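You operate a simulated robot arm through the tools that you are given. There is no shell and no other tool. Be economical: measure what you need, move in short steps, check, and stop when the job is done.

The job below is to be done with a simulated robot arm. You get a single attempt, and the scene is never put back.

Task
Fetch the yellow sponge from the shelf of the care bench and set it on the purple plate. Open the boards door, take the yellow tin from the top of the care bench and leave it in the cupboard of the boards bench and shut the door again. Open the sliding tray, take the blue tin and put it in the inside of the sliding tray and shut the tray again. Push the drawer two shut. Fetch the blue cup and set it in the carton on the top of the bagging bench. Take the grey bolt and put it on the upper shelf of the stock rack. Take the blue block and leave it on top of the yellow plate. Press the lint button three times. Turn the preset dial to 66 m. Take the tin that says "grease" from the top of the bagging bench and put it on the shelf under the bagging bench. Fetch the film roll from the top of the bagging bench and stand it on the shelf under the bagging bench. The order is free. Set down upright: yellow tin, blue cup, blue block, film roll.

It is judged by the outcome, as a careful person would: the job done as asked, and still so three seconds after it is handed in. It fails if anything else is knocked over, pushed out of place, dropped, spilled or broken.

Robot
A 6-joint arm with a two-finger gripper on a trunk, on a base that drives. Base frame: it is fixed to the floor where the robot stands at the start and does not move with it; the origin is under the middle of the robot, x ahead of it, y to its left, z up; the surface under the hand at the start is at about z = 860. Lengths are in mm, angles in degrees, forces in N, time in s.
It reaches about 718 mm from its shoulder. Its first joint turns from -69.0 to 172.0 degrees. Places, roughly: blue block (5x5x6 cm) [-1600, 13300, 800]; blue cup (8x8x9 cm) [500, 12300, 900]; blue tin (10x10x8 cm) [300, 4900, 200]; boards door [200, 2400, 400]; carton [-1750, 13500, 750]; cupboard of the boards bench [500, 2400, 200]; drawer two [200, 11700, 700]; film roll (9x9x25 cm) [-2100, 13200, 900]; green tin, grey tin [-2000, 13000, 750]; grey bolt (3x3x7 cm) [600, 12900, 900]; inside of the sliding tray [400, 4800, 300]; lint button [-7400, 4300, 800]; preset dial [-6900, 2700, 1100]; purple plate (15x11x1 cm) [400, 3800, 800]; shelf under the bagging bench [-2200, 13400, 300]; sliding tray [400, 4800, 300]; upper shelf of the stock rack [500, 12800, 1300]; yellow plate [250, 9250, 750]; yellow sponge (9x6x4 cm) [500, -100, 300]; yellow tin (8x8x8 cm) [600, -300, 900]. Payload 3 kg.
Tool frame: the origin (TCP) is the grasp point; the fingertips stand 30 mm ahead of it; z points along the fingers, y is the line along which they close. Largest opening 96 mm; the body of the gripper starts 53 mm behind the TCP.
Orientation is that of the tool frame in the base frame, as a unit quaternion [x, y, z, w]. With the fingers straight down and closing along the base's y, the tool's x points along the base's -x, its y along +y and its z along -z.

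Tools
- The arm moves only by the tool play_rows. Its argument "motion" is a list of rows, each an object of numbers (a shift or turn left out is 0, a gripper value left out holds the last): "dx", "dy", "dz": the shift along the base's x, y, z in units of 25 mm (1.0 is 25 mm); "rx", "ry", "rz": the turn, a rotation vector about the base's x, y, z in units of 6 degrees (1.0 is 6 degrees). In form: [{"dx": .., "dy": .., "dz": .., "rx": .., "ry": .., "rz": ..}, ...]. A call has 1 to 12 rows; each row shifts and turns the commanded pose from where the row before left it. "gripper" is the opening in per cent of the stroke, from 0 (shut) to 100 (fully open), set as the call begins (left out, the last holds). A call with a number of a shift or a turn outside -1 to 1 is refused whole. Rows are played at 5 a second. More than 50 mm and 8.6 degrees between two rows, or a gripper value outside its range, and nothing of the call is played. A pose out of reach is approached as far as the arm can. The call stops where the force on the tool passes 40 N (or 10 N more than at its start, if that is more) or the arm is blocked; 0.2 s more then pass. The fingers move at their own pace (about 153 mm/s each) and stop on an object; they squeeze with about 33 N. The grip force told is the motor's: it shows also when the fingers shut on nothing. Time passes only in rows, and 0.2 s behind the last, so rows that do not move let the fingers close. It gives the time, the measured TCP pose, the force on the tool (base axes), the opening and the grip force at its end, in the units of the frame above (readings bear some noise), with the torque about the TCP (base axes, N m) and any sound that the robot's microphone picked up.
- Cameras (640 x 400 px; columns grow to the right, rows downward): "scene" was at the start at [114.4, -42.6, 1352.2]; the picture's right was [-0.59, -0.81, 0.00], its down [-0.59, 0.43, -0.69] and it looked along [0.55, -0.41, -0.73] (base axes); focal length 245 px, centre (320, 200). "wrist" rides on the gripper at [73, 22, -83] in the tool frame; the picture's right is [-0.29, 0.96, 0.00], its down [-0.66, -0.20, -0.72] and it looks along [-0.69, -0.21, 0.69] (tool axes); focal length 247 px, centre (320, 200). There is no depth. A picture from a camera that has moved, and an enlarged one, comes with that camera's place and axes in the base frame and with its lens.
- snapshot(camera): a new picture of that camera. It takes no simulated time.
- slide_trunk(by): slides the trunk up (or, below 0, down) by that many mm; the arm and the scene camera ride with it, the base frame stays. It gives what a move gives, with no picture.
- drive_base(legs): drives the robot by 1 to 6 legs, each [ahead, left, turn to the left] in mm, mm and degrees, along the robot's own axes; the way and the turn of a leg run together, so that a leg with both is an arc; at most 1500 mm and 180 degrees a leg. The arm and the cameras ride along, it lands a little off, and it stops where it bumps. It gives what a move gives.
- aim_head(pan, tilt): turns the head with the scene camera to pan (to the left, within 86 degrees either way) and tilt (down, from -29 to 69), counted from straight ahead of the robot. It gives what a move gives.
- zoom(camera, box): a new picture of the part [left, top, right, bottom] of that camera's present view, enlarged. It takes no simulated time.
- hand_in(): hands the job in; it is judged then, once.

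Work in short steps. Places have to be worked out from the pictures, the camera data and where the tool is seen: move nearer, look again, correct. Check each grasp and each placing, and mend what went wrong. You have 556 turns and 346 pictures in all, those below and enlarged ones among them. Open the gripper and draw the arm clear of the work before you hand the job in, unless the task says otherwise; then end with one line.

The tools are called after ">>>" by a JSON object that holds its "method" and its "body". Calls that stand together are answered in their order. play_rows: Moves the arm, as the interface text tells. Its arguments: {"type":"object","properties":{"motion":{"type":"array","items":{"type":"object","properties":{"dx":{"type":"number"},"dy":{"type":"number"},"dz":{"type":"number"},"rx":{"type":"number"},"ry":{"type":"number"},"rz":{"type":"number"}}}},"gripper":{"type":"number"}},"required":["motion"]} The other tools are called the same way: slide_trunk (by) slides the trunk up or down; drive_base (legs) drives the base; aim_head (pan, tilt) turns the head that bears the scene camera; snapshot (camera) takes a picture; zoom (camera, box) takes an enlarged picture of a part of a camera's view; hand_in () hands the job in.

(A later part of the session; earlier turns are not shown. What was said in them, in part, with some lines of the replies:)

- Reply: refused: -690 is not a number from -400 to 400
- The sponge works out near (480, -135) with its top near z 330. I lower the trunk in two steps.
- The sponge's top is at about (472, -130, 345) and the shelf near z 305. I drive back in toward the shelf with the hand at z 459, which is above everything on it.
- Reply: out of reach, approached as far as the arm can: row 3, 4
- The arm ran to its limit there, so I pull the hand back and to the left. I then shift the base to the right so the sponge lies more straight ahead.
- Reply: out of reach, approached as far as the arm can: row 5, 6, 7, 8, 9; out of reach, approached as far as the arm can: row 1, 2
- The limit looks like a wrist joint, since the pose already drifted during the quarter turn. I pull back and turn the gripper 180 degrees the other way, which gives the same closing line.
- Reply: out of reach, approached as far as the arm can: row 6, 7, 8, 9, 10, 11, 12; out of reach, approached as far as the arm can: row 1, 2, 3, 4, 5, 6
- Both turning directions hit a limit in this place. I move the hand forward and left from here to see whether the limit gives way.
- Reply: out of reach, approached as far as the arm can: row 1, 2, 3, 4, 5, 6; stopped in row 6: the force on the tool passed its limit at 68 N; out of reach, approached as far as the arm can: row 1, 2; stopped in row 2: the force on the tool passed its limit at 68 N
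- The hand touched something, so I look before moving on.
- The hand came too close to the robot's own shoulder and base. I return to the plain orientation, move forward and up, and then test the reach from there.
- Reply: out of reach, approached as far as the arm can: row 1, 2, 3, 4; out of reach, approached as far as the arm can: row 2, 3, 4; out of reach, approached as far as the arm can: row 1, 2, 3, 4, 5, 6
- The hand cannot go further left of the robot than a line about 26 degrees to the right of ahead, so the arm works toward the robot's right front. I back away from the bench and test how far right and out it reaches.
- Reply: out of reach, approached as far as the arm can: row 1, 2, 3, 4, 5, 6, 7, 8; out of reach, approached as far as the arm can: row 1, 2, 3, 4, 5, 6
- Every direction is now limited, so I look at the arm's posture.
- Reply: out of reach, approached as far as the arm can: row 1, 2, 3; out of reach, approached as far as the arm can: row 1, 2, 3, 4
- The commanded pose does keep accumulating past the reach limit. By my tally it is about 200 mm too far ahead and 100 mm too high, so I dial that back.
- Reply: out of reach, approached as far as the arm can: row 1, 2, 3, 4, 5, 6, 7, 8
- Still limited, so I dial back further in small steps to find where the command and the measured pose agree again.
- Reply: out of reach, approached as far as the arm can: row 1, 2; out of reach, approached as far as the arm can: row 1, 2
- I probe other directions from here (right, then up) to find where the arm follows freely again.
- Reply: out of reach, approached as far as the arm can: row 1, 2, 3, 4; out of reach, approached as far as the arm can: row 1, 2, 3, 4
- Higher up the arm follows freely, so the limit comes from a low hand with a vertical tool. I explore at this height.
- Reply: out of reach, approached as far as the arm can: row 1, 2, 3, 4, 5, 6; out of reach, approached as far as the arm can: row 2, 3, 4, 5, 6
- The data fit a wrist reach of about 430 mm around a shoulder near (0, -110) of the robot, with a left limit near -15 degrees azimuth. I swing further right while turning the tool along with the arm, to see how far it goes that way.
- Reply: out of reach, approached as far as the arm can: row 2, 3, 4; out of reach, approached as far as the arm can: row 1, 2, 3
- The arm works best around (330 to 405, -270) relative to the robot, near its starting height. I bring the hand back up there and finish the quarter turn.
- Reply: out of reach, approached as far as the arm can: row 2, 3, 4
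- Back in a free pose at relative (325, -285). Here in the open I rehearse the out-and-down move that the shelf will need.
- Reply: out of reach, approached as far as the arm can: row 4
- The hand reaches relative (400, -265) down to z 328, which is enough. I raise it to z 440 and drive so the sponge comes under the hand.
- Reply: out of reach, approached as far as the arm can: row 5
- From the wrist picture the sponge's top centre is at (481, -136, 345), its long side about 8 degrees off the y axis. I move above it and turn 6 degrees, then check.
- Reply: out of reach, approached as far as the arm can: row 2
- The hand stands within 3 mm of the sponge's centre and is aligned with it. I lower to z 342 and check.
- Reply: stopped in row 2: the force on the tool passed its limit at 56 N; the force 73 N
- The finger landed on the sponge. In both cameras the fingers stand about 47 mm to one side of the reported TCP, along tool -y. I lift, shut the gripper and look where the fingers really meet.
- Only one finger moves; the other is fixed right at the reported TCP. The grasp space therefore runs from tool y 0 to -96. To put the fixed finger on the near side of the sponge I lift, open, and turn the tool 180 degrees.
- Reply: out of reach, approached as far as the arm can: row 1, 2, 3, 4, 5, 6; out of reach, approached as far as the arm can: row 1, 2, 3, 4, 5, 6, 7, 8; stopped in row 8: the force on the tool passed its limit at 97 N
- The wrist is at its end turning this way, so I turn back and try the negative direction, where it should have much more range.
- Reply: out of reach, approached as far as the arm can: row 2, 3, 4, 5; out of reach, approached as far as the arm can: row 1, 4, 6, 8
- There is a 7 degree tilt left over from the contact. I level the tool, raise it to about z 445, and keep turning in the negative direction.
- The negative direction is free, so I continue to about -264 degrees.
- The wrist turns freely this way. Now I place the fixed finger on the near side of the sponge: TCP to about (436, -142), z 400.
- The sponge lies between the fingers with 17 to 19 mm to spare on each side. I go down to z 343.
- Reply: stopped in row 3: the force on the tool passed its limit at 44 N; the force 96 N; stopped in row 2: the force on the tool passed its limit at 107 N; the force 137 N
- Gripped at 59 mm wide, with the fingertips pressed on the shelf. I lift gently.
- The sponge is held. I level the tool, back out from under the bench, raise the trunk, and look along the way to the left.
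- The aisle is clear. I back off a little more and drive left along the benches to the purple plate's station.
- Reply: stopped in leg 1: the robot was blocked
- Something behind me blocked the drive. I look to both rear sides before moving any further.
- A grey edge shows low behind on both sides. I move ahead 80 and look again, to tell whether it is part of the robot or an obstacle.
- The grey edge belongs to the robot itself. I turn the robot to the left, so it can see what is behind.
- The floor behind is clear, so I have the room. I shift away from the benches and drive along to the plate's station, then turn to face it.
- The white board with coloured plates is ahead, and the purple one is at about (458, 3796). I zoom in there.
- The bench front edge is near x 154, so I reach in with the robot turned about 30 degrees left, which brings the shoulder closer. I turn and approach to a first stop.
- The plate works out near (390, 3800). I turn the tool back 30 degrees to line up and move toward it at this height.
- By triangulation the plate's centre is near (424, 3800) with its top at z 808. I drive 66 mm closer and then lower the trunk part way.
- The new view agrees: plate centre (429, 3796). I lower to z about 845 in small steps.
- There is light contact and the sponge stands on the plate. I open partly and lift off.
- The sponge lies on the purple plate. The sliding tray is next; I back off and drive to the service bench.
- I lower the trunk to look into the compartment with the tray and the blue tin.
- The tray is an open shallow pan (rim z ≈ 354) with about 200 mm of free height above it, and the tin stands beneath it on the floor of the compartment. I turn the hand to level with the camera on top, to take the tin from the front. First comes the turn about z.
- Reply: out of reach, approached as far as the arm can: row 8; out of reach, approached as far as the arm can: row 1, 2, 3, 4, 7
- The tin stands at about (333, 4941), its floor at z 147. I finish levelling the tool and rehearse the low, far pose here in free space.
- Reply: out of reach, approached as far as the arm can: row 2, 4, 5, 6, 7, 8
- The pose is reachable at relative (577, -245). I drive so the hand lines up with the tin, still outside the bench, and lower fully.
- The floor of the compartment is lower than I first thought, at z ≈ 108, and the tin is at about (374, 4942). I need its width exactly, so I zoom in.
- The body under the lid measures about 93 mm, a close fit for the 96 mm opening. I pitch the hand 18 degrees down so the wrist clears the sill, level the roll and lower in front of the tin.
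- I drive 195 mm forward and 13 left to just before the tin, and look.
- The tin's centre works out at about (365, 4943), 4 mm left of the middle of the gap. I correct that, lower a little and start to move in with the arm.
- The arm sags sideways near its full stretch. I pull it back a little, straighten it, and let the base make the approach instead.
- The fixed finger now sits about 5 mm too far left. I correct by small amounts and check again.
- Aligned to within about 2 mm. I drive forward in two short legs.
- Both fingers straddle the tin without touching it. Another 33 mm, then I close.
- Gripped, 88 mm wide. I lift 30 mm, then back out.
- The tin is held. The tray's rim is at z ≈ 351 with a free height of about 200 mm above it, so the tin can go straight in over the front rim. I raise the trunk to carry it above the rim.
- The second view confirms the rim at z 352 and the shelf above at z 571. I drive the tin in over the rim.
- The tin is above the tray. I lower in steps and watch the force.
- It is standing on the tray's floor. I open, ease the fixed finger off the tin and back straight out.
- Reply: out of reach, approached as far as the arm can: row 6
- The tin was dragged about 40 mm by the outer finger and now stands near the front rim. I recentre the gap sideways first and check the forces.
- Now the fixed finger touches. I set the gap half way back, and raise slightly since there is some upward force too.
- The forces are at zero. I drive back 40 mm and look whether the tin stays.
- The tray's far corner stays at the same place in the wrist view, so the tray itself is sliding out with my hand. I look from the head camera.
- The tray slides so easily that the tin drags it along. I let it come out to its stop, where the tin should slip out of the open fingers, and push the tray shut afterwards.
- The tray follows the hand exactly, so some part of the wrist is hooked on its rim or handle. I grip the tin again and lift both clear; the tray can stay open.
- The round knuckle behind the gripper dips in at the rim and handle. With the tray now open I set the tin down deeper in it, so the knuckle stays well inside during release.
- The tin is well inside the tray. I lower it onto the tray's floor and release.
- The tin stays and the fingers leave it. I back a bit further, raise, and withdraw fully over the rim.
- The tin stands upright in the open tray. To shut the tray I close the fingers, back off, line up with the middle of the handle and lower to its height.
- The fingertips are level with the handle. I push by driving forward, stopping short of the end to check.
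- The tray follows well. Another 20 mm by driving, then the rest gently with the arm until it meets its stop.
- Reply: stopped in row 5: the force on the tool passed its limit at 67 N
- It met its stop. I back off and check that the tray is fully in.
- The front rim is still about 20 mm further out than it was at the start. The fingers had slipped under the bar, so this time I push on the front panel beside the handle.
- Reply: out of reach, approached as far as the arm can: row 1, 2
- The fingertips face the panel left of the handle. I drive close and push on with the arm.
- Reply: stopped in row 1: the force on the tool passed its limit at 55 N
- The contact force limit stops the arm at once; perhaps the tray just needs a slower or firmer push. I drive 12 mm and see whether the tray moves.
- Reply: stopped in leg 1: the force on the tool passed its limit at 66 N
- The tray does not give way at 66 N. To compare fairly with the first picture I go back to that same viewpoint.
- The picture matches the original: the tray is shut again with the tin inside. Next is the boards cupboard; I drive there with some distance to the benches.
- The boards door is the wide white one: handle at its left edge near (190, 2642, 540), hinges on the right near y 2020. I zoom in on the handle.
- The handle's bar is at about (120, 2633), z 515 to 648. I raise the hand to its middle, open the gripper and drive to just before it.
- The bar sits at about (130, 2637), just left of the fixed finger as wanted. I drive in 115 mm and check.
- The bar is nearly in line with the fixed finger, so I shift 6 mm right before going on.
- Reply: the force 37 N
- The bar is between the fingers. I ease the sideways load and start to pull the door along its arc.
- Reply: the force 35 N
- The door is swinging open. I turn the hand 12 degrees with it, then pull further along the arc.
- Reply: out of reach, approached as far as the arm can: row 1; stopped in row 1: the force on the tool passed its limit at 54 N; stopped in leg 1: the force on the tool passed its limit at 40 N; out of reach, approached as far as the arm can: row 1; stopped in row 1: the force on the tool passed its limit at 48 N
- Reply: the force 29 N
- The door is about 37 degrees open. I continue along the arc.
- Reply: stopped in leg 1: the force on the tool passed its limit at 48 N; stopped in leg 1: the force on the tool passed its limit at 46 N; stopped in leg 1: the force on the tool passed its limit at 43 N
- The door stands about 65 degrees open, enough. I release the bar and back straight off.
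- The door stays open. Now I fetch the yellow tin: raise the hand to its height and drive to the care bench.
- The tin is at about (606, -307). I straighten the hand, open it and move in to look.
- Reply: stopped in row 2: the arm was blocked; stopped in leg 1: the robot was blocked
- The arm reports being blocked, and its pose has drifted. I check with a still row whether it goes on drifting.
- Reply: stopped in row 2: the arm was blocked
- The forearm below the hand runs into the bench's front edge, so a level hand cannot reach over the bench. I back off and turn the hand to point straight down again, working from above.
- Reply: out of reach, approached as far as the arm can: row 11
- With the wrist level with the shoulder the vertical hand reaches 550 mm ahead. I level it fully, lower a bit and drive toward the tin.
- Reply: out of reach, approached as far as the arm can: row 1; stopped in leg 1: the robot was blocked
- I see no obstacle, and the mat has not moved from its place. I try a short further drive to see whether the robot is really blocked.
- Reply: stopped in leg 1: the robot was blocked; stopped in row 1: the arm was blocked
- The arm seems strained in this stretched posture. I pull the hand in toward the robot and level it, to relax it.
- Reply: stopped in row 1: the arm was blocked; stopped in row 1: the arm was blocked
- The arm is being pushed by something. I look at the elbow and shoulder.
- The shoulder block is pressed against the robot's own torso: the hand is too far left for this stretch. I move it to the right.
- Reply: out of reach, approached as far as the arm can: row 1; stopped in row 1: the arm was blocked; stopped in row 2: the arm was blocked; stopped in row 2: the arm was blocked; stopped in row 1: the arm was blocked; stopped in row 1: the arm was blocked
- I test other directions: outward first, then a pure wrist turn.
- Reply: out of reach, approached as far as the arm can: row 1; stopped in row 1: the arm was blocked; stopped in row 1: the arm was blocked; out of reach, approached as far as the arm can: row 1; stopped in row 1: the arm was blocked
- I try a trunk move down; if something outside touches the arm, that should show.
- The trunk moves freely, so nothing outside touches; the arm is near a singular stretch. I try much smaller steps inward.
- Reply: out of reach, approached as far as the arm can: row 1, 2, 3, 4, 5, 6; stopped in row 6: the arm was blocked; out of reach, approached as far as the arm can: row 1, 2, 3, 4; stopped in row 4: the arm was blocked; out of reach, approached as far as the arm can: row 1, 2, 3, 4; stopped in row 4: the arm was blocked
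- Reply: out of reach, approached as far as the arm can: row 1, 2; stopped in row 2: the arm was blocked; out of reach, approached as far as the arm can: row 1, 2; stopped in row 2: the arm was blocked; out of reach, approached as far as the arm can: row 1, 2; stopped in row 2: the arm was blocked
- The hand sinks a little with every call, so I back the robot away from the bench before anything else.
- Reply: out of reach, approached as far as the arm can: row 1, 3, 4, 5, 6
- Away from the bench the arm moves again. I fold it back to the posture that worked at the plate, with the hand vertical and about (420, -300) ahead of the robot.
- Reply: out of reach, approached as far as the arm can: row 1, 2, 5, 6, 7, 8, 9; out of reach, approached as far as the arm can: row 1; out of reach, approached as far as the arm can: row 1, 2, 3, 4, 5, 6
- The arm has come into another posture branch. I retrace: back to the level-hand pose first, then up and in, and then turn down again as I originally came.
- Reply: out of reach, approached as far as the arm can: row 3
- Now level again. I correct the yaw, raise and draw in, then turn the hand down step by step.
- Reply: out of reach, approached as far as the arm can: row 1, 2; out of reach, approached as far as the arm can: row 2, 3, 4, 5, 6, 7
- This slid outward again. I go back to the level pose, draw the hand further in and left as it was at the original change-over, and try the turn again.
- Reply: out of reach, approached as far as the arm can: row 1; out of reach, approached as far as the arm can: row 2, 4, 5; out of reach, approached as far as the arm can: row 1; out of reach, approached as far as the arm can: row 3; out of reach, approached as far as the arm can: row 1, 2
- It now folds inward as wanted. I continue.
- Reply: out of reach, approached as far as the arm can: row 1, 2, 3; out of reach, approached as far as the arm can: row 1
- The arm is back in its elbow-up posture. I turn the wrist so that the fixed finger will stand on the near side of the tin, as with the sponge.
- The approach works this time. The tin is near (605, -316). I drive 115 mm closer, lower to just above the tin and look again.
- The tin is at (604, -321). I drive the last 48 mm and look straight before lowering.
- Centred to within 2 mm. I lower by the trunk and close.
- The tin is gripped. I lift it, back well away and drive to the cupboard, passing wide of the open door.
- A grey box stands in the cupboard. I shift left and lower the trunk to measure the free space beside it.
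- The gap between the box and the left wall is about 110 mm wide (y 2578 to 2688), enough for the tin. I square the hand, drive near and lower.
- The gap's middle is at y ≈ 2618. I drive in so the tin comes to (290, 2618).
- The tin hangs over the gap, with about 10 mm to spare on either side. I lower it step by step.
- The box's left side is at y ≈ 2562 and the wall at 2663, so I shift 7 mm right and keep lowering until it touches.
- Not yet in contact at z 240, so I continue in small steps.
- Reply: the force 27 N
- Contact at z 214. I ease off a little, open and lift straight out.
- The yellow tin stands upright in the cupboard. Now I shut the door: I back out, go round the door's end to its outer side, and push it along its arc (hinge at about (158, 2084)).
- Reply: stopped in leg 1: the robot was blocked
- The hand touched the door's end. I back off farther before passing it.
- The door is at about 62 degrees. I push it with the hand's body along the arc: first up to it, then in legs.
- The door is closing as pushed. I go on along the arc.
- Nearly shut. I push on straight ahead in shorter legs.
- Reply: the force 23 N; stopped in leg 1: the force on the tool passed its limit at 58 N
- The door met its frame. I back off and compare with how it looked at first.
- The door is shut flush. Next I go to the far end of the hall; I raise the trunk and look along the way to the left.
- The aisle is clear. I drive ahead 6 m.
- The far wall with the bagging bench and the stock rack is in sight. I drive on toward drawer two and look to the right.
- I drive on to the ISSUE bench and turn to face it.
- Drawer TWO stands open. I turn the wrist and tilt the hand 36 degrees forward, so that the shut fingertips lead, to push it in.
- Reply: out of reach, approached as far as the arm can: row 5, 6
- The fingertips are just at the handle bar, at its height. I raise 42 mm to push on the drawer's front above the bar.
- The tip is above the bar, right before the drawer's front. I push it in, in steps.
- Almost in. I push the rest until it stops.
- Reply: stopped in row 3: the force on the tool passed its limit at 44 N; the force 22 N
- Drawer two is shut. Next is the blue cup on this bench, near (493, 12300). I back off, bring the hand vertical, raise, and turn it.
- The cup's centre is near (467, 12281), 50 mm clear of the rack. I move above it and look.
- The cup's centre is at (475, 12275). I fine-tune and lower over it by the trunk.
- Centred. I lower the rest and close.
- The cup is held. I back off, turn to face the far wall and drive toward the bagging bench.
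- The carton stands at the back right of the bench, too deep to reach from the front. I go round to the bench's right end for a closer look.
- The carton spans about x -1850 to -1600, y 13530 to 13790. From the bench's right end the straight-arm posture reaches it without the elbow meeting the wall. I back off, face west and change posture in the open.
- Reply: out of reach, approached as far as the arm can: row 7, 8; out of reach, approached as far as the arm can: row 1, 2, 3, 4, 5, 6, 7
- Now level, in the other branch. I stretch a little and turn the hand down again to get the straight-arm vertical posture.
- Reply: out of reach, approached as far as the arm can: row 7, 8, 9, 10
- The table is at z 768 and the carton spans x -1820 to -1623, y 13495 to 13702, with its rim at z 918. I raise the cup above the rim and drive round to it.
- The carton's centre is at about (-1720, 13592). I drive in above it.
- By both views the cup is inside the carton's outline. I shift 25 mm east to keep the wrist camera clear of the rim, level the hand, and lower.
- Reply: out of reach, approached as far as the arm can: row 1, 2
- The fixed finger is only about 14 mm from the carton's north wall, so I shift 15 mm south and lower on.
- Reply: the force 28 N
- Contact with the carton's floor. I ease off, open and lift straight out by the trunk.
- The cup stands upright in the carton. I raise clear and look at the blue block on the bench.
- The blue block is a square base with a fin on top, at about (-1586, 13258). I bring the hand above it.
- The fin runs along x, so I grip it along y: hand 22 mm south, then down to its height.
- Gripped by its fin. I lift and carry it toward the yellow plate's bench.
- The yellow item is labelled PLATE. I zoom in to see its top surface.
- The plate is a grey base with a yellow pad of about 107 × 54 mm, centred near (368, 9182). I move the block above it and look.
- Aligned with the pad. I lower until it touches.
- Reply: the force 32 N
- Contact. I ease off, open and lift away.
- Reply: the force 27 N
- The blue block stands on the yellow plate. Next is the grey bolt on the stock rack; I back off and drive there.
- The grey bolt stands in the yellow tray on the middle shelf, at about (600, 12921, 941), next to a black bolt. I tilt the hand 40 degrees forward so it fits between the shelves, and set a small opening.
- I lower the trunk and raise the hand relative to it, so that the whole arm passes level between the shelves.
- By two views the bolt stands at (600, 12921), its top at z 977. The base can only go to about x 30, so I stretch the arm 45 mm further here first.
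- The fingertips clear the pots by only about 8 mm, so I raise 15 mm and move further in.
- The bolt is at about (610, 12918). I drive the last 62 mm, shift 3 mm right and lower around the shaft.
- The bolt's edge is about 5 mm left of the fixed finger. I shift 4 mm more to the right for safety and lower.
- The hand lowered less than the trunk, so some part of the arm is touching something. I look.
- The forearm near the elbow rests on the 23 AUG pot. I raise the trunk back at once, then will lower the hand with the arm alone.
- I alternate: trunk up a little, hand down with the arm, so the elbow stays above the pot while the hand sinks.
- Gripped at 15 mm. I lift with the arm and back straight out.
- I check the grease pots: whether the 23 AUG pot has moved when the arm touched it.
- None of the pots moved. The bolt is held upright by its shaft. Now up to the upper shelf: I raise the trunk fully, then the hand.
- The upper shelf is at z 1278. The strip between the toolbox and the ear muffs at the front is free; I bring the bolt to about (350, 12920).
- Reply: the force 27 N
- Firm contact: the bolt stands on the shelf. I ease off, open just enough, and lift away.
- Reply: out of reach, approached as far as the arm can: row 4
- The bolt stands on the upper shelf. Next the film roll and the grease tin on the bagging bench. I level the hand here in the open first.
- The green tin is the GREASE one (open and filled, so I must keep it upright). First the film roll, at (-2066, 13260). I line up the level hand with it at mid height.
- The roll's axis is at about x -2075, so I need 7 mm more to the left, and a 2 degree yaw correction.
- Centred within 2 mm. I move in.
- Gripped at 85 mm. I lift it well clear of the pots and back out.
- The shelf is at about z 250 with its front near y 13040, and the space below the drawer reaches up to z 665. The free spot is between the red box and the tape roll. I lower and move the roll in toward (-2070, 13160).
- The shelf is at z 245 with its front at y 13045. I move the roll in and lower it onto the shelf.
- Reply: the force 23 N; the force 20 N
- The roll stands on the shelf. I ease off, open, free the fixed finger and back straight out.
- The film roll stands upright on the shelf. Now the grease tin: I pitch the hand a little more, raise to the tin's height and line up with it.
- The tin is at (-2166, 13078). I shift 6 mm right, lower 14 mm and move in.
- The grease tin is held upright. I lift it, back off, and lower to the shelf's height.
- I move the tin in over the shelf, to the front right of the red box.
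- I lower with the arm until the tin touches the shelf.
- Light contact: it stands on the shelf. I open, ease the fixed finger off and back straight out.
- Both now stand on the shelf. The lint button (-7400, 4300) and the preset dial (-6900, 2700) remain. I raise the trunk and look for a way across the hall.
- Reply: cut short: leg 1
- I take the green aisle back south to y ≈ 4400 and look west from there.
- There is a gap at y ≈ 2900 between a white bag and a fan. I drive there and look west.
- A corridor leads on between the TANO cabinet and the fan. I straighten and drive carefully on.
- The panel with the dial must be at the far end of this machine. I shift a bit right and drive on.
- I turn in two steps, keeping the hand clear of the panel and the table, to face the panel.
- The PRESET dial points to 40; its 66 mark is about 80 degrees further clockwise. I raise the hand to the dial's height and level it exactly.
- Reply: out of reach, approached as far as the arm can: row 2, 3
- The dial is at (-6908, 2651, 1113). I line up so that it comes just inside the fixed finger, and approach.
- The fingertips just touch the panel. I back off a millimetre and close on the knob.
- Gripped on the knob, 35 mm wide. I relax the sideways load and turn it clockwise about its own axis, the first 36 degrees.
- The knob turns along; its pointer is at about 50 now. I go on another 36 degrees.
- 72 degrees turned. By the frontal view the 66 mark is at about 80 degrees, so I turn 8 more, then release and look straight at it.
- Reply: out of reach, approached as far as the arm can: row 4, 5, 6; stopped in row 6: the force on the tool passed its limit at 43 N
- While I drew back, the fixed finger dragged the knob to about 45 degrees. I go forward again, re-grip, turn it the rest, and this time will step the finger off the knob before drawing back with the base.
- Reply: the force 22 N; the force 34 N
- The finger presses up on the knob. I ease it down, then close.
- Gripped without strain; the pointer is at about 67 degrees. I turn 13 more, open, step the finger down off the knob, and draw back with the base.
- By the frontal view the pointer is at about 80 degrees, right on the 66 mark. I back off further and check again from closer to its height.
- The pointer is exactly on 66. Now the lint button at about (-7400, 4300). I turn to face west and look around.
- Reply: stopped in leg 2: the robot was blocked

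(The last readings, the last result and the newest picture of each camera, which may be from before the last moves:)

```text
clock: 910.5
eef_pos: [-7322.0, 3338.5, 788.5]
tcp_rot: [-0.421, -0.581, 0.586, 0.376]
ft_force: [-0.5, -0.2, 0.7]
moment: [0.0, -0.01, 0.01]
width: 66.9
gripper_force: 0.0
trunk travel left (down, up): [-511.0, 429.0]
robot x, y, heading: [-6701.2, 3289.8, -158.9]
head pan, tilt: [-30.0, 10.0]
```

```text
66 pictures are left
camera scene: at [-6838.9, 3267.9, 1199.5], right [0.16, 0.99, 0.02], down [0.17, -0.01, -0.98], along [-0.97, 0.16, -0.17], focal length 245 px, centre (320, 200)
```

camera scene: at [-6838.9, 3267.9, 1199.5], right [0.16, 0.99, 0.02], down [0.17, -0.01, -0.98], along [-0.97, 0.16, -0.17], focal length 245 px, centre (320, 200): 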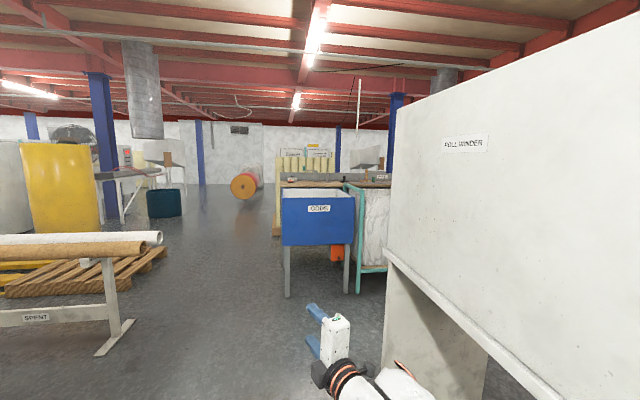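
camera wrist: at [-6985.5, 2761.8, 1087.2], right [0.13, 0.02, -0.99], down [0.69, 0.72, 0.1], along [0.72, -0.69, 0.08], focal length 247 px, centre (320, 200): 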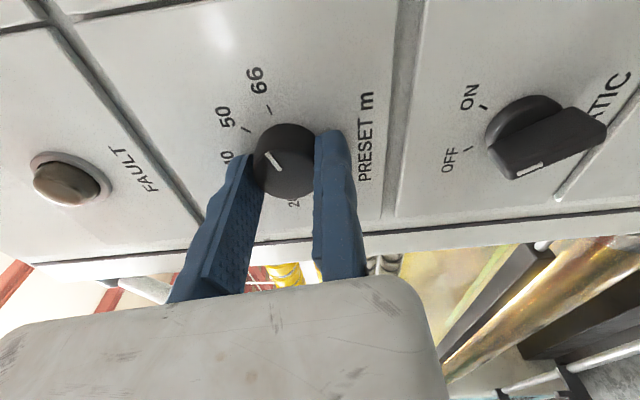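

The arm touched the roll winder's support. I turn back a bit, move away from it, and then turn.

>>> {"method": "drive_base", "body": {"legs": [[0, 0, 18]]}}

>>> {"method": "drive_base", "body": {"legs": [[200, 30, 0]]}}

>>> {"method": "drive_base", "body": {"legs": [[0, 0, -39]]}}

>>> {"method": "aim_head", "body": {"pan": -60, "tilt": 15}}

>>> {"method": "snapshot", "body": {"camera": "scene"}}

```text
clock: 911.9
eef_pos: [-7308.5, 3156.4, 788.5]
tcp_rot: [-0.329, -0.635, 0.642, 0.276]
ft_force: [0.6, -0.2, 0.3]
moment: [-0.03, -0.01, -0.01]
width: 67.4
gripper_force: 0.0
trunk travel left (down, up): [-511.0, 429.0]
robot x, y, heading: [-6696.9, 3291.0, -140.9]
head pan, tilt: [-30.0, 10.0]
```

```text
clock: 913.5
eef_pos: [-7446.4, 3006.7, 787.4]
tcp_rot: [-0.329, -0.634, 0.643, 0.276]
ft_force: [0.6, 1.0, 0.2]
moment: [-0.01, -0.01, -0.02]
width: 67.6
gripper_force: 0.0
trunk travel left (down, up): [-511.0, 429.0]
robot x, y, heading: [-6833.4, 3140.8, -141.1]
head pan, tilt: [-30.0, 10.0]
```

```text
clock: 915.7
eef_pos: [-7394.8, 3422.8, 787.9]
tcp_rot: [0.522, 0.488, -0.513, -0.476]
ft_force: [0.1, 0.0, 0.0]
moment: [-0.01, 0.0, 0.0]
width: 67.4
gripper_force: 0.0
trunk travel left (down, up): [-511.0, 429.0]
robot x, y, heading: [-6834.0, 3141.2, 179.8]
head pan, tilt: [-30.0, 10.0]
```

```text
clock: 916.6
eef_pos: [-7393.0, 3423.4, 788.3]
tcp_rot: [0.523, 0.487, -0.513, -0.476]
ft_force: [0.3, -0.3, 0.2]
moment: [0.03, -0.01, -0.03]
width: 67.2
gripper_force: 0.1
trunk travel left (down, up): [-511.0, 429.0]
robot x, y, heading: [-6838.9, 3141.0, 180.0]
head pan, tilt: [-60.0, 15.0]
```

```text
65 pictures are left
camera scene: at [-6932.3, 3225.4, 1191.7], right [0.87, 0.5, 0.0], down [0.13, -0.22, -0.97], along [-0.48, 0.84, -0.26], focal length 245 px, centre (320, 200)
```

scene: 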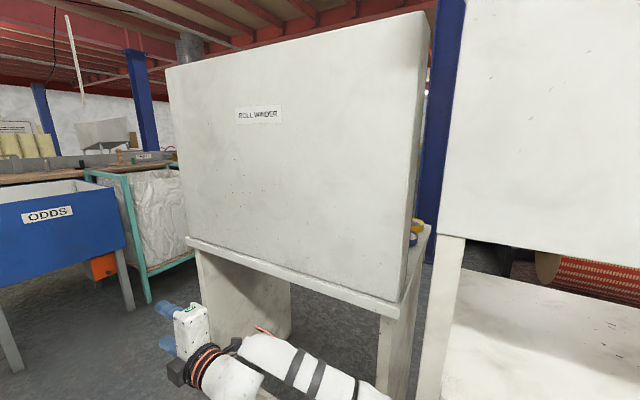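

The ROLL WINDER's back faces me; the button must be on its far (north) side. I go round its west end.

>>> {"method": "drive_base", "body": {"legs": [[1350, 0, 0]]}}

>>> {"method": "aim_head", "body": {"pan": -80, "tilt": 12}}

>>> {"method": "snapshot", "body": {"camera": "scene"}}

```text
clock: 923.4
eef_pos: [-8736.4, 3450.6, 788.5]
tcp_rot: [0.527, 0.484, -0.509, -0.479]
ft_force: [-1.5, 0.2, 0.0]
moment: [0.0, 0.02, -0.02]
width: 67.0
gripper_force: 0.1
trunk travel left (down, up): [-511.0, 429.0]
robot x, y, heading: [-8186.8, 3158.0, 178.6]
head pan, tilt: [-60.0, 15.0]
```

```text
clock: 924.2
eef_pos: [-8736.7, 3450.3, 788.6]
tcp_rot: [0.527, 0.484, -0.509, -0.48]
ft_force: [0.1, 0.1, 0.9]
moment: [0.01, 0.01, 0.01]
width: 67.3
gripper_force: 0.1
trunk travel left (down, up): [-511.0, 429.0]
robot x, y, heading: [-8180.7, 3161.4, 178.7]
head pan, tilt: [-80.0, 12.0]
```

```text
64 pictures are left
camera scene: at [-8248.1, 3254.7, 1196.6], right [0.99, 0.15, 0.0], down [0.03, -0.21, -0.98], along [-0.15, 0.97, -0.21], focal length 245 px, centre (320, 200)
```

scene: 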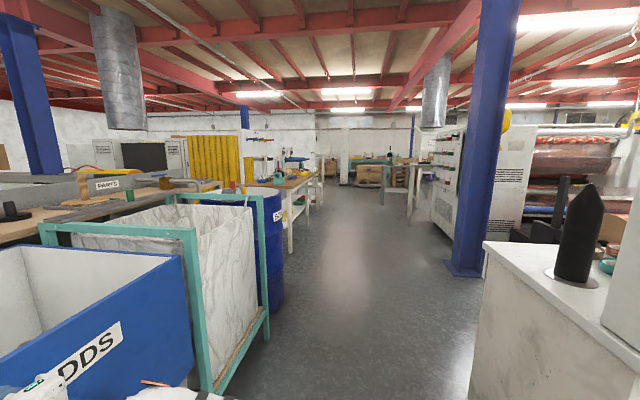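

I turn to face north, keep to the middle of the gap, and drive up past the winder.

>>> {"method": "drive_base", "body": {"legs": [[0, 0, -89], [0, 130, 0], [1500, 0, 0]]}}

>>> {"method": "aim_head", "body": {"pan": -70, "tilt": 15}}

>>> {"method": "snapshot", "body": {"camera": "scene"}}

```text
clock: 936.3
eef_pos: [-8043.1, 5219.8, 788.3]
tcp_rot: [0.715, -0.021, -0.031, -0.698]
ft_force: [-0.2, -0.3, 1.6]
moment: [-0.04, 0.01, -0.03]
width: 67.1
gripper_force: 0.0
trunk travel left (down, up): [-511.0, 429.0]
robot x, y, heading: [-8319.4, 4659.9, 90.4]
head pan, tilt: [-80.0, 12.0]
```

```text
clock: 937.0
eef_pos: [-8042.0, 5218.6, 788.0]
tcp_rot: [0.715, -0.022, -0.03, -0.699]
ft_force: [0.4, 0.1, 0.0]
moment: [-0.01, 0.0, -0.02]
width: 67.4
gripper_force: 0.1
trunk travel left (down, up): [-511.0, 429.0]
robot x, y, heading: [-8317.4, 4653.9, 90.4]
head pan, tilt: [-70.0, 15.0]
```

```text
63 pictures are left
camera scene: at [-8230.1, 4743.3, 1191.7], right [0.35, -0.94, 0.0], down [-0.24, -0.09, -0.97], along [0.91, 0.34, -0.26], focal length 245 px, centre (320, 200)
```

scene: 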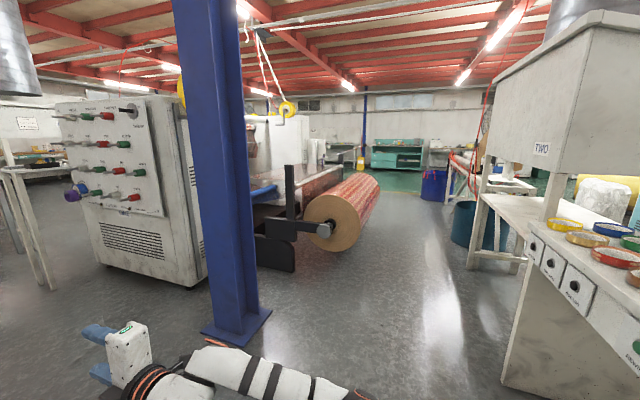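

The winder's control panel faces north. I drive to the space before it and turn to face it.

>>> {"method": "drive_base", "body": {"legs": [[400, 0, 0], [0, -1200, 0]]}}

>>> {"method": "drive_base", "body": {"legs": [[0, 0, -90], [0, 0, -90]]}}

>>> {"method": "aim_head", "body": {"pan": -25, "tilt": 25}}

>>> {"method": "snapshot", "body": {"camera": "scene"}}

```text
clock: 943.1
eef_pos: [-7267.6, 5609.1, 794.5]
tcp_rot: [0.708, -0.015, -0.03, -0.706]
ft_force: [-2.5, 1.1, -0.7]
moment: [-0.05, -0.15, 0.04]
width: 66.9
gripper_force: 0.0
trunk travel left (down, up): [-511.0, 429.0]
robot x, y, heading: [-7539.4, 5055.1, 89.9]
head pan, tilt: [-70.0, 15.0]
stopped in leg 2: the force on the tool passed its limit at 79 N (the readings are from after the stop); the commanded pose is now the measured one
```

```text
clock: 944.0
eef_pos: [-7267.3, 5607.7, 797.8]
tcp_rot: [-0.705, 0.014, 0.027, 0.708]
ft_force: [-9.4, 5.4, -1.0]
moment: [-0.25, -0.59, 0.1]
width: 65.5
gripper_force: 0.1
trunk travel left (down, up): [-511.0, 429.0]
robot x, y, heading: [-7546.4, 5053.6, 89.4]
head pan, tilt: [-70.0, 15.0]
stopped in leg 1: the force on the tool passed its limit at 51 N (the readings are from after the stop); the commanded pose is now the measured one
```

```text
clock: 945.1
eef_pos: [-7267.8, 5608.8, 796.6]
tcp_rot: [-0.706, 0.014, 0.026, 0.708]
ft_force: [-14.2, 7.3, -0.5]
moment: [-0.48, -1.01, 0.19]
width: 65.5
gripper_force: 0.1
trunk travel left (down, up): [-511.0, 429.0]
robot x, y, heading: [-7542.9, 5052.2, 89.0]
head pan, tilt: [-25.0, 25.0]
```

```text
62 pictures are left
camera scene: at [-7505.9, 5190.5, 1175.4], right [0.9, -0.44, 0.0], down [-0.18, -0.38, -0.91], along [0.4, 0.81, -0.42], focal length 245 px, centre (320, 200)
```

scene: 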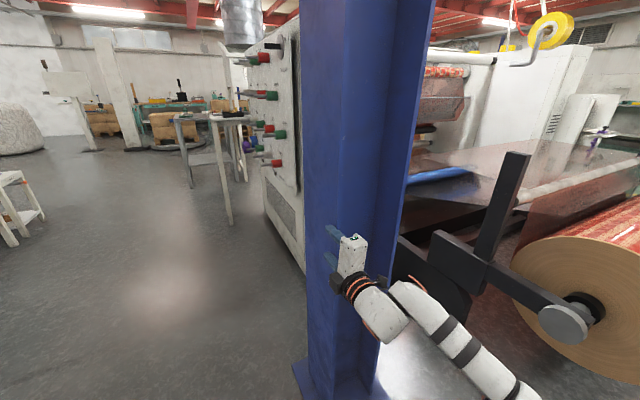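

The hand bumped the fixed blue pillar. I move back west and south, then pass it with clearance.

>>> {"method": "drive_base", "body": {"legs": [[0, 80, 0], [-320, 0, 0]]}}

>>> {"method": "drive_base", "body": {"legs": [[0, -500, 0]]}}

>>> {"method": "aim_head", "body": {"pan": -80, "tilt": 25}}

>>> {"method": "snapshot", "body": {"camera": "scene"}}

```text
clock: 947.9
eef_pos: [-7348.4, 5286.8, 796.1]
tcp_rot: [-0.705, 0.016, 0.026, 0.708]
ft_force: [0.2, -1.0, -0.4]
moment: [-0.05, -0.02, -0.01]
width: 67.3
gripper_force: 0.0
trunk travel left (down, up): [-511.0, 429.0]
robot x, y, heading: [-7632.0, 4735.2, 88.9]
head pan, tilt: [-25.0, 25.0]
```

```text
clock: 950.8
eef_pos: [-6854.0, 5277.6, 795.7]
tcp_rot: [-0.706, 0.017, 0.026, 0.708]
ft_force: [0.1, 0.0, 0.1]
moment: [0.03, 0.02, -0.02]
width: 67.2
gripper_force: 0.0
trunk travel left (down, up): [-511.0, 429.0]
robot x, y, heading: [-7136.5, 4728.4, 88.8]
head pan, tilt: [-25.0, 25.0]
```

```text
clock: 952.0
eef_pos: [-6855.0, 5278.6, 795.9]
tcp_rot: [-0.705, 0.016, 0.027, 0.709]
ft_force: [0.3, 0.6, 0.1]
moment: [0.05, 0.01, -0.02]
width: 67.2
gripper_force: 0.1
trunk travel left (down, up): [-511.0, 429.0]
robot x, y, heading: [-7135.8, 4727.9, 88.9]
head pan, tilt: [-80.0, 25.0]
```

```text
61 pictures are left
camera scene: at [-7042.5, 4792.7, 1175.5], right [0.16, -0.99, 0.0], down [-0.42, -0.07, -0.91], along [0.9, 0.14, -0.42], focal length 245 px, centre (320, 200)
```

scene: 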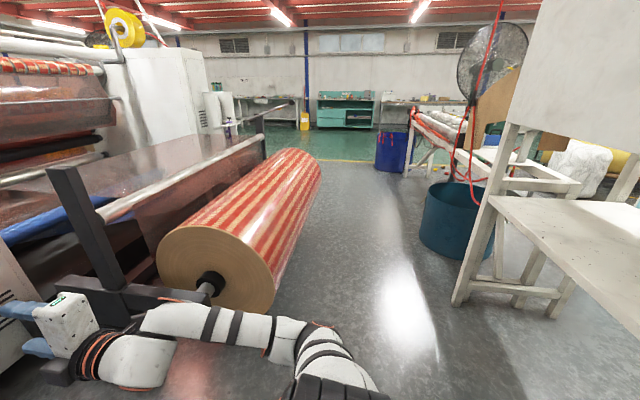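

I turn in two quarter turns with a shift north in between, so the hand stays clear of the roll and the tables.

>>> {"method": "drive_base", "body": {"legs": [[0, 0, -89]]}}

>>> {"method": "drive_base", "body": {"legs": [[0, 330, 0]]}}

>>> {"method": "drive_base", "body": {"legs": [[0, 0, -90]]}}

>>> {"method": "aim_head", "body": {"pan": -15, "tilt": 25}}

>>> {"method": "snapshot", "body": {"camera": "scene"}}

```text
clock: 956.2
eef_pos: [-6576.4, 4459.7, 796.2]
tcp_rot: [-0.493, 0.504, -0.476, 0.525]
ft_force: [-0.6, -0.7, 0.4]
moment: [0.05, -0.03, -0.01]
width: 67.2
gripper_force: 0.0
trunk travel left (down, up): [-511.0, 429.0]
robot x, y, heading: [-7132.1, 4729.6, 0.1]
head pan, tilt: [-80.0, 25.0]
```

```text
clock: 958.4
eef_pos: [-6577.3, 4786.9, 797.0]
tcp_rot: [-0.493, 0.504, -0.478, 0.524]
ft_force: [0.1, -0.3, 0.5]
moment: [-0.01, -0.03, -0.02]
width: 67.1
gripper_force: 0.1
trunk travel left (down, up): [-511.0, 429.0]
robot x, y, heading: [-7138.2, 5053.3, 0.2]
head pan, tilt: [-80.0, 25.0]
```

```text
clock: 962.6
eef_pos: [-7409.4, 4500.6, 797.3]
tcp_rot: [-0.012, -0.705, 0.708, -0.03]
ft_force: [0.1, 1.1, 0.2]
moment: [0.02, 0.02, -0.03]
width: 67.0
gripper_force: 0.1
trunk travel left (down, up): [-511.0, 429.0]
robot x, y, heading: [-7135.8, 5057.2, -90.4]
head pan, tilt: [-80.0, 25.0]
```

```text
clock: 964.0
eef_pos: [-7408.5, 4499.1, 796.8]
tcp_rot: [-0.013, -0.705, 0.708, -0.029]
ft_force: [0.3, -0.7, -0.3]
moment: [0.02, 0.0, 0.02]
width: 67.5
gripper_force: 0.1
trunk travel left (down, up): [-511.0, 429.0]
robot x, y, heading: [-7133.3, 5051.5, -90.4]
head pan, tilt: [-15.0, 25.0]
```

```text
60 pictures are left
camera scene: at [-7161.0, 4917.3, 1175.5], right [-0.96, 0.27, 0.0], down [0.11, 0.41, -0.91], along [-0.24, -0.87, -0.42], focal length 245 px, centre (320, 200)
```

scene: 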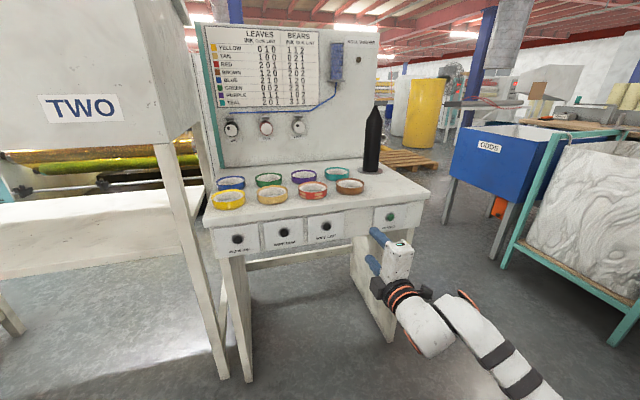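

>>> {"method": "zoom", "body": {"camera": "scene", "box": [205, 190, 415, 270]}}

>>> {"method": "zoom", "body": {"camera": "scene", "box": [195, 15, 395, 150]}}

```text
3.05 times, centred on (310, 230) of scene
camera zoom: at [-7161.0, 4917.3, 1175.5], right [-0.96, 0.27, 0.0], down [0.11, 0.41, -0.91], along [-0.24, -0.87, -0.42], focal length 746 px, centre (350, 109)
```

zoom: 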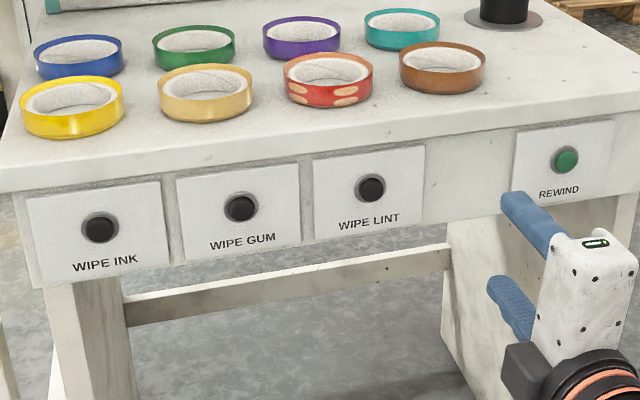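

```text
2.96 times, centred on (295, 82) of scene
camera zoom: at [-7161.0, 4917.3, 1175.5], right [-0.96, 0.27, 0.0], down [0.11, 0.41, -0.91], along [-0.24, -0.87, -0.42], focal length 725 px, centre (394, 548)
```

zoom: 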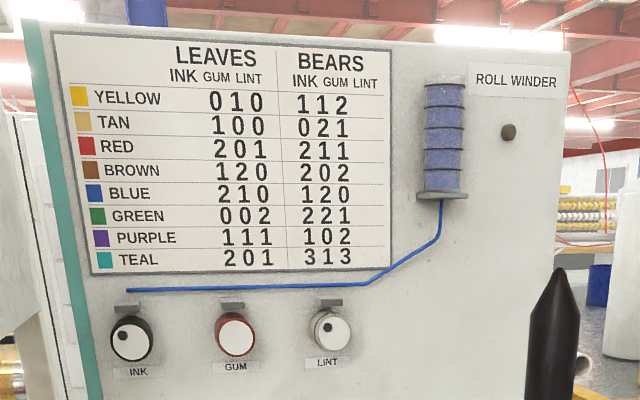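

The button is the one marked WIPE LINT, at about (-7346, 4322, 800). I close the fingers and line up with it.

>>> {"method": "drive_base", "body": {"legs": [[0, 62, 0.4]]}}

>>> {"method": "play_rows", "body": {"motion": [{"dz": 0}, {"dz": 0}], "gripper": 0}}

>>> {"method": "snapshot", "body": {"camera": "wrist"}}

>>> {"method": "zoom", "body": {"camera": "scene", "box": [205, 180, 435, 320]}}

```text
clock: 965.0
eef_pos: [-7344.6, 4496.8, 796.0]
tcp_rot: [-0.009, -0.705, 0.708, -0.032]
ft_force: [0.5, -0.9, 0.7]
moment: [0.01, 0.01, -0.01]
width: 67.1
gripper_force: 0.1
trunk travel left (down, up): [-511.0, 429.0]
robot x, y, heading: [-7073.7, 5052.4, -90.1]
head pan, tilt: [-15.0, 25.0]
```

```text
clock: 965.6
eef_pos: [-7344.4, 4498.5, 795.9]
tcp_rot: [-0.011, -0.705, 0.709, -0.033]
ft_force: [0.3, -0.6, 0.7]
moment: [-0.02, 0.0, -0.02]
width: 0.0
gripper_force: 32.6
trunk travel left (down, up): [-511.0, 429.0]
robot x, y, heading: [-7073.0, 5053.7, -90.0]
head pan, tilt: [-15.0, 25.0]
```

```text
57 pictures are left
camera wrist: at [-7418.8, 4577.2, 769.0], right [0.35, 0.01, -0.94], down [0.62, 0.74, 0.24], along [0.7, -0.67, 0.26], focal length 247 px, centre (320, 200)
```

wrist: 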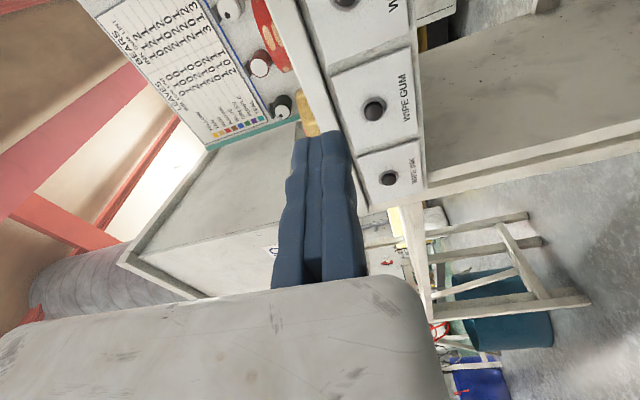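

```text
2.78 times, centred on (320, 250) of scene
camera zoom: at [-7098.6, 4916.9, 1175.5], right [-0.97, 0.26, 0.0], down [0.11, 0.41, -0.91], along [-0.24, -0.88, -0.42], focal length 681 px, centre (320, 61)
```

zoom: 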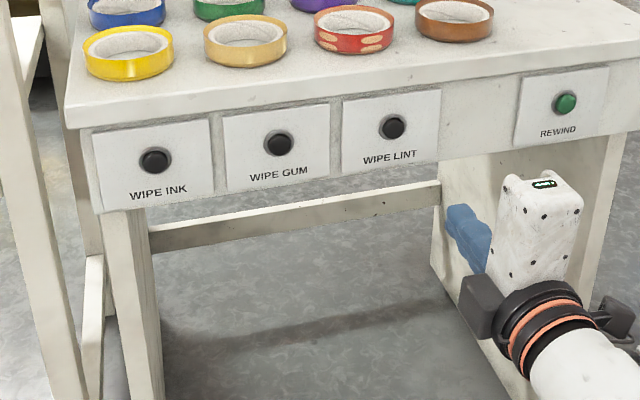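

Two views put the button near (-7357, 4295, 772). I approach to a few centimetres and look how the fingertips line up.

>>> {"method": "slide_trunk", "body": {"by": -22}}

>>> {"method": "drive_base", "body": {"legs": [[125, -13, 0]]}}

>>> {"method": "snapshot", "body": {"camera": "wrist"}}

>>> {"method": "zoom", "body": {"camera": "scene", "box": [265, 200, 425, 330]}}

```text
clock: 966.2
eef_pos: [-7343.3, 4495.3, 775.2]
tcp_rot: [-0.01, -0.705, 0.708, -0.032]
ft_force: [-0.1, 0.3, 0.1]
moment: [-0.04, -0.02, 0.02]
width: 0.0
gripper_force: 33.1
trunk travel left (down, up): [-489.0, 451.0]
robot x, y, heading: [-7072.5, 5053.2, -90.3]
head pan, tilt: [-15.0, 25.0]
```

```text
clock: 967.5
eef_pos: [-7357.4, 4369.7, 773.3]
tcp_rot: [-0.009, -0.706, 0.708, -0.033]
ft_force: [-0.2, 0.5, -0.1]
moment: [-0.04, 0.01, -0.01]
width: 0.2
gripper_force: 32.8
trunk travel left (down, up): [-489.0, 451.0]
robot x, y, heading: [-7088.3, 4925.9, -90.0]
head pan, tilt: [-15.0, 25.0]
```

```text
55 pictures are left
camera wrist: at [-7431.6, 4449.8, 746.5], right [0.35, 0.01, -0.94], down [0.62, 0.74, 0.24], along [0.7, -0.67, 0.26], focal length 247 px, centre (320, 200)
```

wrist: 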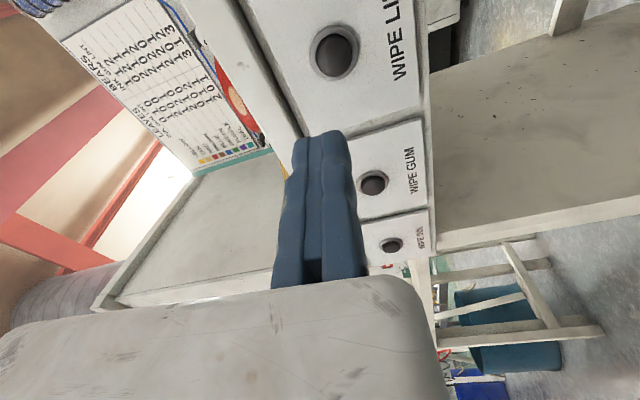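

```text
3.08 times, centred on (345, 265) of scene
camera zoom: at [-7111.7, 4789.3, 1153.3], right [-0.97, 0.26, 0.0], down [0.11, 0.41, -0.91], along [-0.23, -0.87, -0.42], focal length 753 px, centre (243, 0)
```

zoom: 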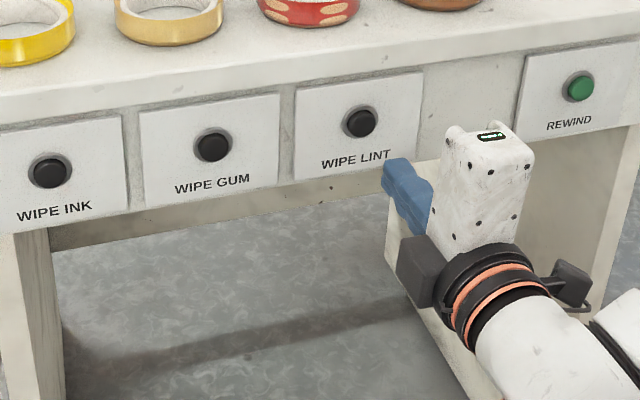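

Combining both cameras, the button is at (-7369, 4250, 756). I correct by 11 mm sideways and 17 mm down, and come closer.

>>> {"method": "slide_trunk", "body": {"by": -17}}

>>> {"method": "drive_base", "body": {"legs": [[45, -11, 0]]}}

>>> {"method": "snapshot", "body": {"camera": "wrist"}}

>>> {"method": "zoom", "body": {"camera": "scene", "box": [265, 200, 425, 330]}}

```text
clock: 968.1
eef_pos: [-7356.8, 4369.8, 756.8]
tcp_rot: [-0.01, -0.705, 0.708, -0.032]
ft_force: [0.3, 0.7, -0.8]
moment: [0.0, 0.01, 0.0]
width: 0.0
gripper_force: 32.8
trunk travel left (down, up): [-472.0, 468.0]
robot x, y, heading: [-7087.7, 4923.1, -90.1]
head pan, tilt: [-15.0, 25.0]
```

```text
clock: 969.1
eef_pos: [-7368.2, 4323.6, 757.5]
tcp_rot: [-0.009, -0.706, 0.707, -0.032]
ft_force: [0.8, 0.1, -0.5]
moment: [0.0, -0.01, 0.02]
width: 0.0
gripper_force: 33.1
trunk travel left (down, up): [-472.0, 468.0]
robot x, y, heading: [-7098.8, 4880.2, -89.9]
head pan, tilt: [-15.0, 25.0]
```

```text
53 pictures are left
camera wrist: at [-7442.6, 4404.3, 729.4], right [0.35, 0.01, -0.94], down [0.62, 0.74, 0.24], along [0.7, -0.67, 0.26], focal length 247 px, centre (320, 200)
```

wrist: 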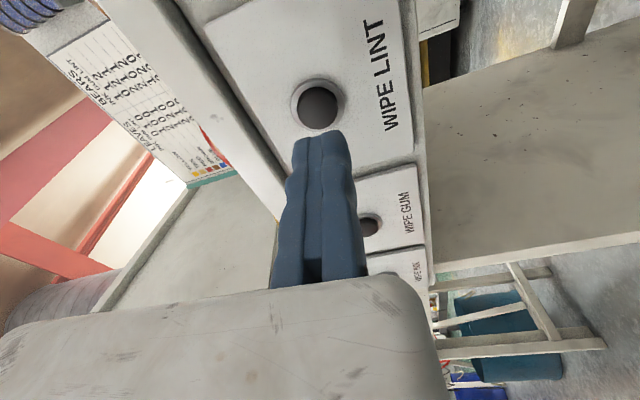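

```text
3.08 times, centred on (345, 265) of scene
camera zoom: at [-7122.8, 4743.9, 1136.3], right [-0.97, 0.26, 0.0], down [0.11, 0.41, -0.91], along [-0.23, -0.87, -0.42], focal length 753 px, centre (243, 0)
```

zoom: 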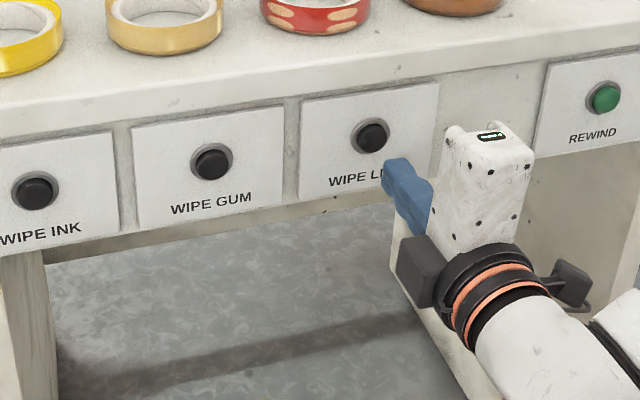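

Aligned in both views. I close in and press with the arm, watching force and sound.

>>> {"method": "drive_base", "body": {"legs": [[20, 0, 0]]}}

>>> {"method": "play_rows", "body": {"motion": [{"dy": -0.2}, {"dy": -0.2}, {"dy": -0.2}, {"dy": -0.2}]}}

```text
clock: 969.9
eef_pos: [-7367.9, 4305.1, 756.3]
tcp_rot: [-0.009, -0.706, 0.707, -0.033]
ft_force: [-0.5, 0.0, -0.9]
moment: [-0.01, -0.05, -0.02]
width: 0.0
gripper_force: 33.0
trunk travel left (down, up): [-472.0, 468.0]
robot x, y, heading: [-7099.7, 4858.9, -90.1]
head pan, tilt: [-15.0, 25.0]
```

```text
clock: 970.9
eef_pos: [-7368.2, 4285.8, 758.1]
tcp_rot: [-0.009, -0.706, 0.708, -0.032]
ft_force: [1.0, 8.5, -1.9]
moment: [0.11, -0.02, -0.06]
width: 5.9
gripper_force: 33.2
trunk travel left (down, up): [-472.0, 468.0]
robot x, y, heading: [-7098.1, 4861.0, -90.2]
head pan, tilt: [-15.0, 25.0]
heard: click
```

A click: first press. I release fully, and then press again the same way.

>>> {"method": "play_rows", "body": {"motion": [{"dy": 0.3}, {"dy": 0.3}, {"dy": 0.3}, {"dz": 0}]}}

>>> {"method": "snapshot", "body": {"camera": "wrist"}}

```text
clock: 971.9
eef_pos: [-7368.0, 4307.2, 757.2]
tcp_rot: [-0.007, -0.706, 0.707, -0.034]
ft_force: [0.7, 0.4, -0.5]
moment: [0.0, 0.0, 0.02]
width: 0.1
gripper_force: 32.8
trunk travel left (down, up): [-472.0, 468.0]
robot x, y, heading: [-7095.5, 4861.1, -90.1]
head pan, tilt: [-15.0, 25.0]
```

```text
51 pictures are left
camera wrist: at [-7442.7, 4386.5, 730.2], right [0.35, 0.01, -0.94], down [0.62, 0.75, 0.24], along [0.7, -0.67, 0.25], focal length 247 px, centre (320, 200)
```

wrist: 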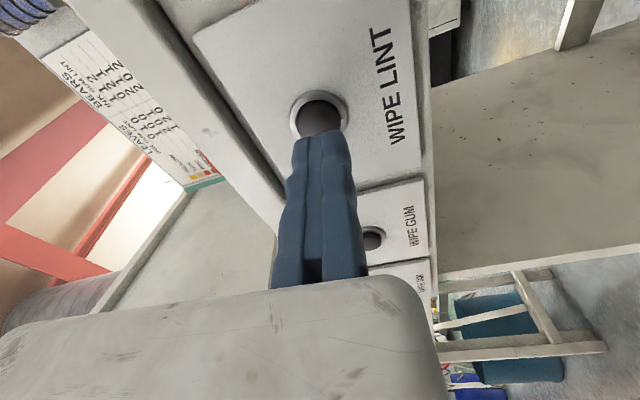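

>>> {"method": "play_rows", "body": {"motion": [{"dy": -0.22}, {"dy": -0.22}, {"dy": -0.22}, {"dy": -0.22}]}}

>>> {"method": "play_rows", "body": {"motion": [{"dy": 0.3}, {"dy": 0.3}, {"dy": 0.3}, {"dz": 0}]}}

```text
clock: 972.9
eef_pos: [-7368.1, 4284.6, 757.3]
tcp_rot: [-0.009, -0.706, 0.707, -0.032]
ft_force: [1.0, 7.4, -2.6]
moment: [0.11, -0.03, -0.04]
width: 5.8
gripper_force: 33.6
trunk travel left (down, up): [-472.0, 468.0]
robot x, y, heading: [-7098.3, 4859.5, -89.8]
head pan, tilt: [-15.0, 25.0]
heard: click
```

```text
clock: 973.9
eef_pos: [-7368.8, 4306.9, 758.9]
tcp_rot: [0.007, 0.707, -0.707, 0.034]
ft_force: [0.4, 0.5, 0.4]
moment: [0.0, 0.0, -0.02]
width: 0.2
gripper_force: 33.4
trunk travel left (down, up): [-472.0, 468.0]
robot x, y, heading: [-7096.8, 4861.2, -90.1]
head pan, tilt: [-15.0, 25.0]
```

Second click. I check the winder's board before the third press, in case it shows a count.

>>> {"method": "aim_head", "body": {"pan": -15, "tilt": 5}}

>>> {"method": "snapshot", "body": {"camera": "scene"}}

```text
clock: 974.7
eef_pos: [-7368.2, 4307.4, 757.2]
tcp_rot: [0.008, 0.707, -0.707, 0.034]
ft_force: [0.2, -0.6, 0.5]
moment: [-0.01, -0.01, 0.0]
width: 0.0
gripper_force: 33.3
trunk travel left (down, up): [-472.0, 468.0]
robot x, y, heading: [-7098.8, 4864.5, -90.2]
head pan, tilt: [-15.0, 5.0]
```

```text
50 pictures are left
camera scene: at [-7122.5, 4725.2, 1168.8], right [-0.97, 0.26, 0.0], down [0.02, 0.09, -1.0], along [-0.26, -0.96, -0.09], focal length 245 px, centre (320, 200)
```

scene: 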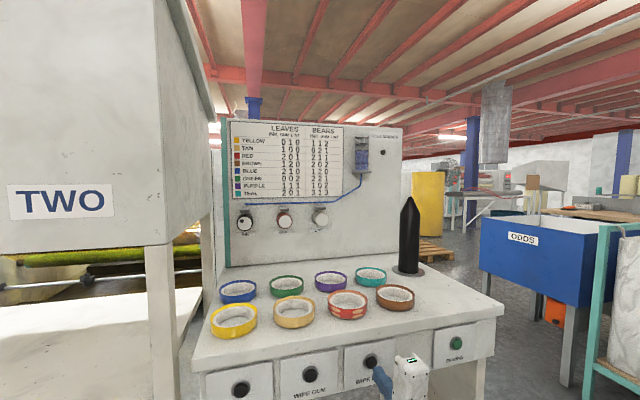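

No counter shown. Third press, then release.

>>> {"method": "play_rows", "body": {"motion": [{"dy": -0.22}, {"dy": -0.22}, {"dy": -0.22}, {"dy": -0.22}]}}

>>> {"method": "play_rows", "body": {"motion": [{"dy": 0.3}, {"dy": 0.3}, {"dy": 0.3}, {"dz": 0}]}}

>>> {"method": "drive_base", "body": {"legs": [[-250, 0, 0]]}}

>>> {"method": "zoom", "body": {"camera": "scene", "box": [200, 100, 440, 250]}}

```text
clock: 975.7
eef_pos: [-7368.4, 4286.5, 757.8]
tcp_rot: [-0.009, -0.705, 0.709, -0.033]
ft_force: [-0.8, 4.7, -1.3]
moment: [0.02, -0.07, -0.08]
width: 6.1
gripper_force: 32.8
trunk travel left (down, up): [-472.0, 468.0]
robot x, y, heading: [-7101.1, 4859.0, -90.0]
head pan, tilt: [-15.0, 5.0]
heard: click
```

```text
clock: 976.7
eef_pos: [-7367.9, 4307.2, 758.5]
tcp_rot: [-0.008, -0.706, 0.707, -0.034]
ft_force: [0.1, 0.0, 0.3]
moment: [-0.01, 0.03, 0.03]
width: 0.1
gripper_force: 33.2
trunk travel left (down, up): [-472.0, 468.0]
robot x, y, heading: [-7099.8, 4861.0, -90.2]
head pan, tilt: [-15.0, 5.0]
```

```text
clock: 978.5
eef_pos: [-7367.6, 4559.7, 757.1]
tcp_rot: [-0.009, -0.706, 0.707, -0.033]
ft_force: [-0.2, -0.1, 0.3]
moment: [0.0, 0.01, -0.03]
width: 0.2
gripper_force: 32.9
trunk travel left (down, up): [-472.0, 468.0]
robot x, y, heading: [-7100.6, 5113.0, -89.7]
head pan, tilt: [-15.0, 5.0]
```

```text
2.67 times, centred on (320, 175) of scene
camera zoom: at [-7122.4, 4978.0, 1169.0], right [-0.97, 0.26, 0.0], down [0.02, 0.08, -1.0], along [-0.26, -0.96, -0.09], focal length 653 px, centre (320, 267)
```

zoom: 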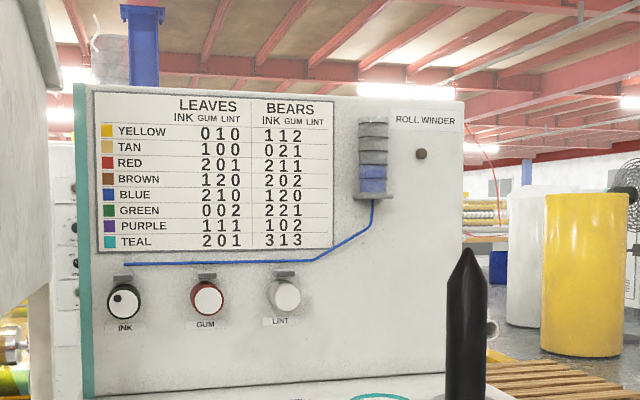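

The winder's stack shows three of its five blue segments used, so all three presses counted. I open the gripper, draw back, and hand in.

>>> {"method": "play_rows", "body": {"motion": [{"dz": 0}, {"dz": 0}], "gripper": 100}}

>>> {"method": "hand_in", "body": {}}

```text
clock: 979.1
eef_pos: [-7369.2, 4559.5, 756.4]
tcp_rot: [-0.009, -0.706, 0.707, -0.033]
ft_force: [0.1, -0.5, 0.6]
moment: [-0.03, 0.01, -0.03]
width: 95.9
gripper_force: 0.0
trunk travel left (down, up): [-472.0, 468.0]
robot x, y, heading: [-7099.2, 5115.1, -90.2]
head pan, tilt: [-15.0, 5.0]
```

```text
The job is handed in.
```

All eleven parts of the job are done and handed in; the arm brushed a grease pot, the roll winder's support and a pillar on the way, and as far as I could see nothing was knocked over or moved.
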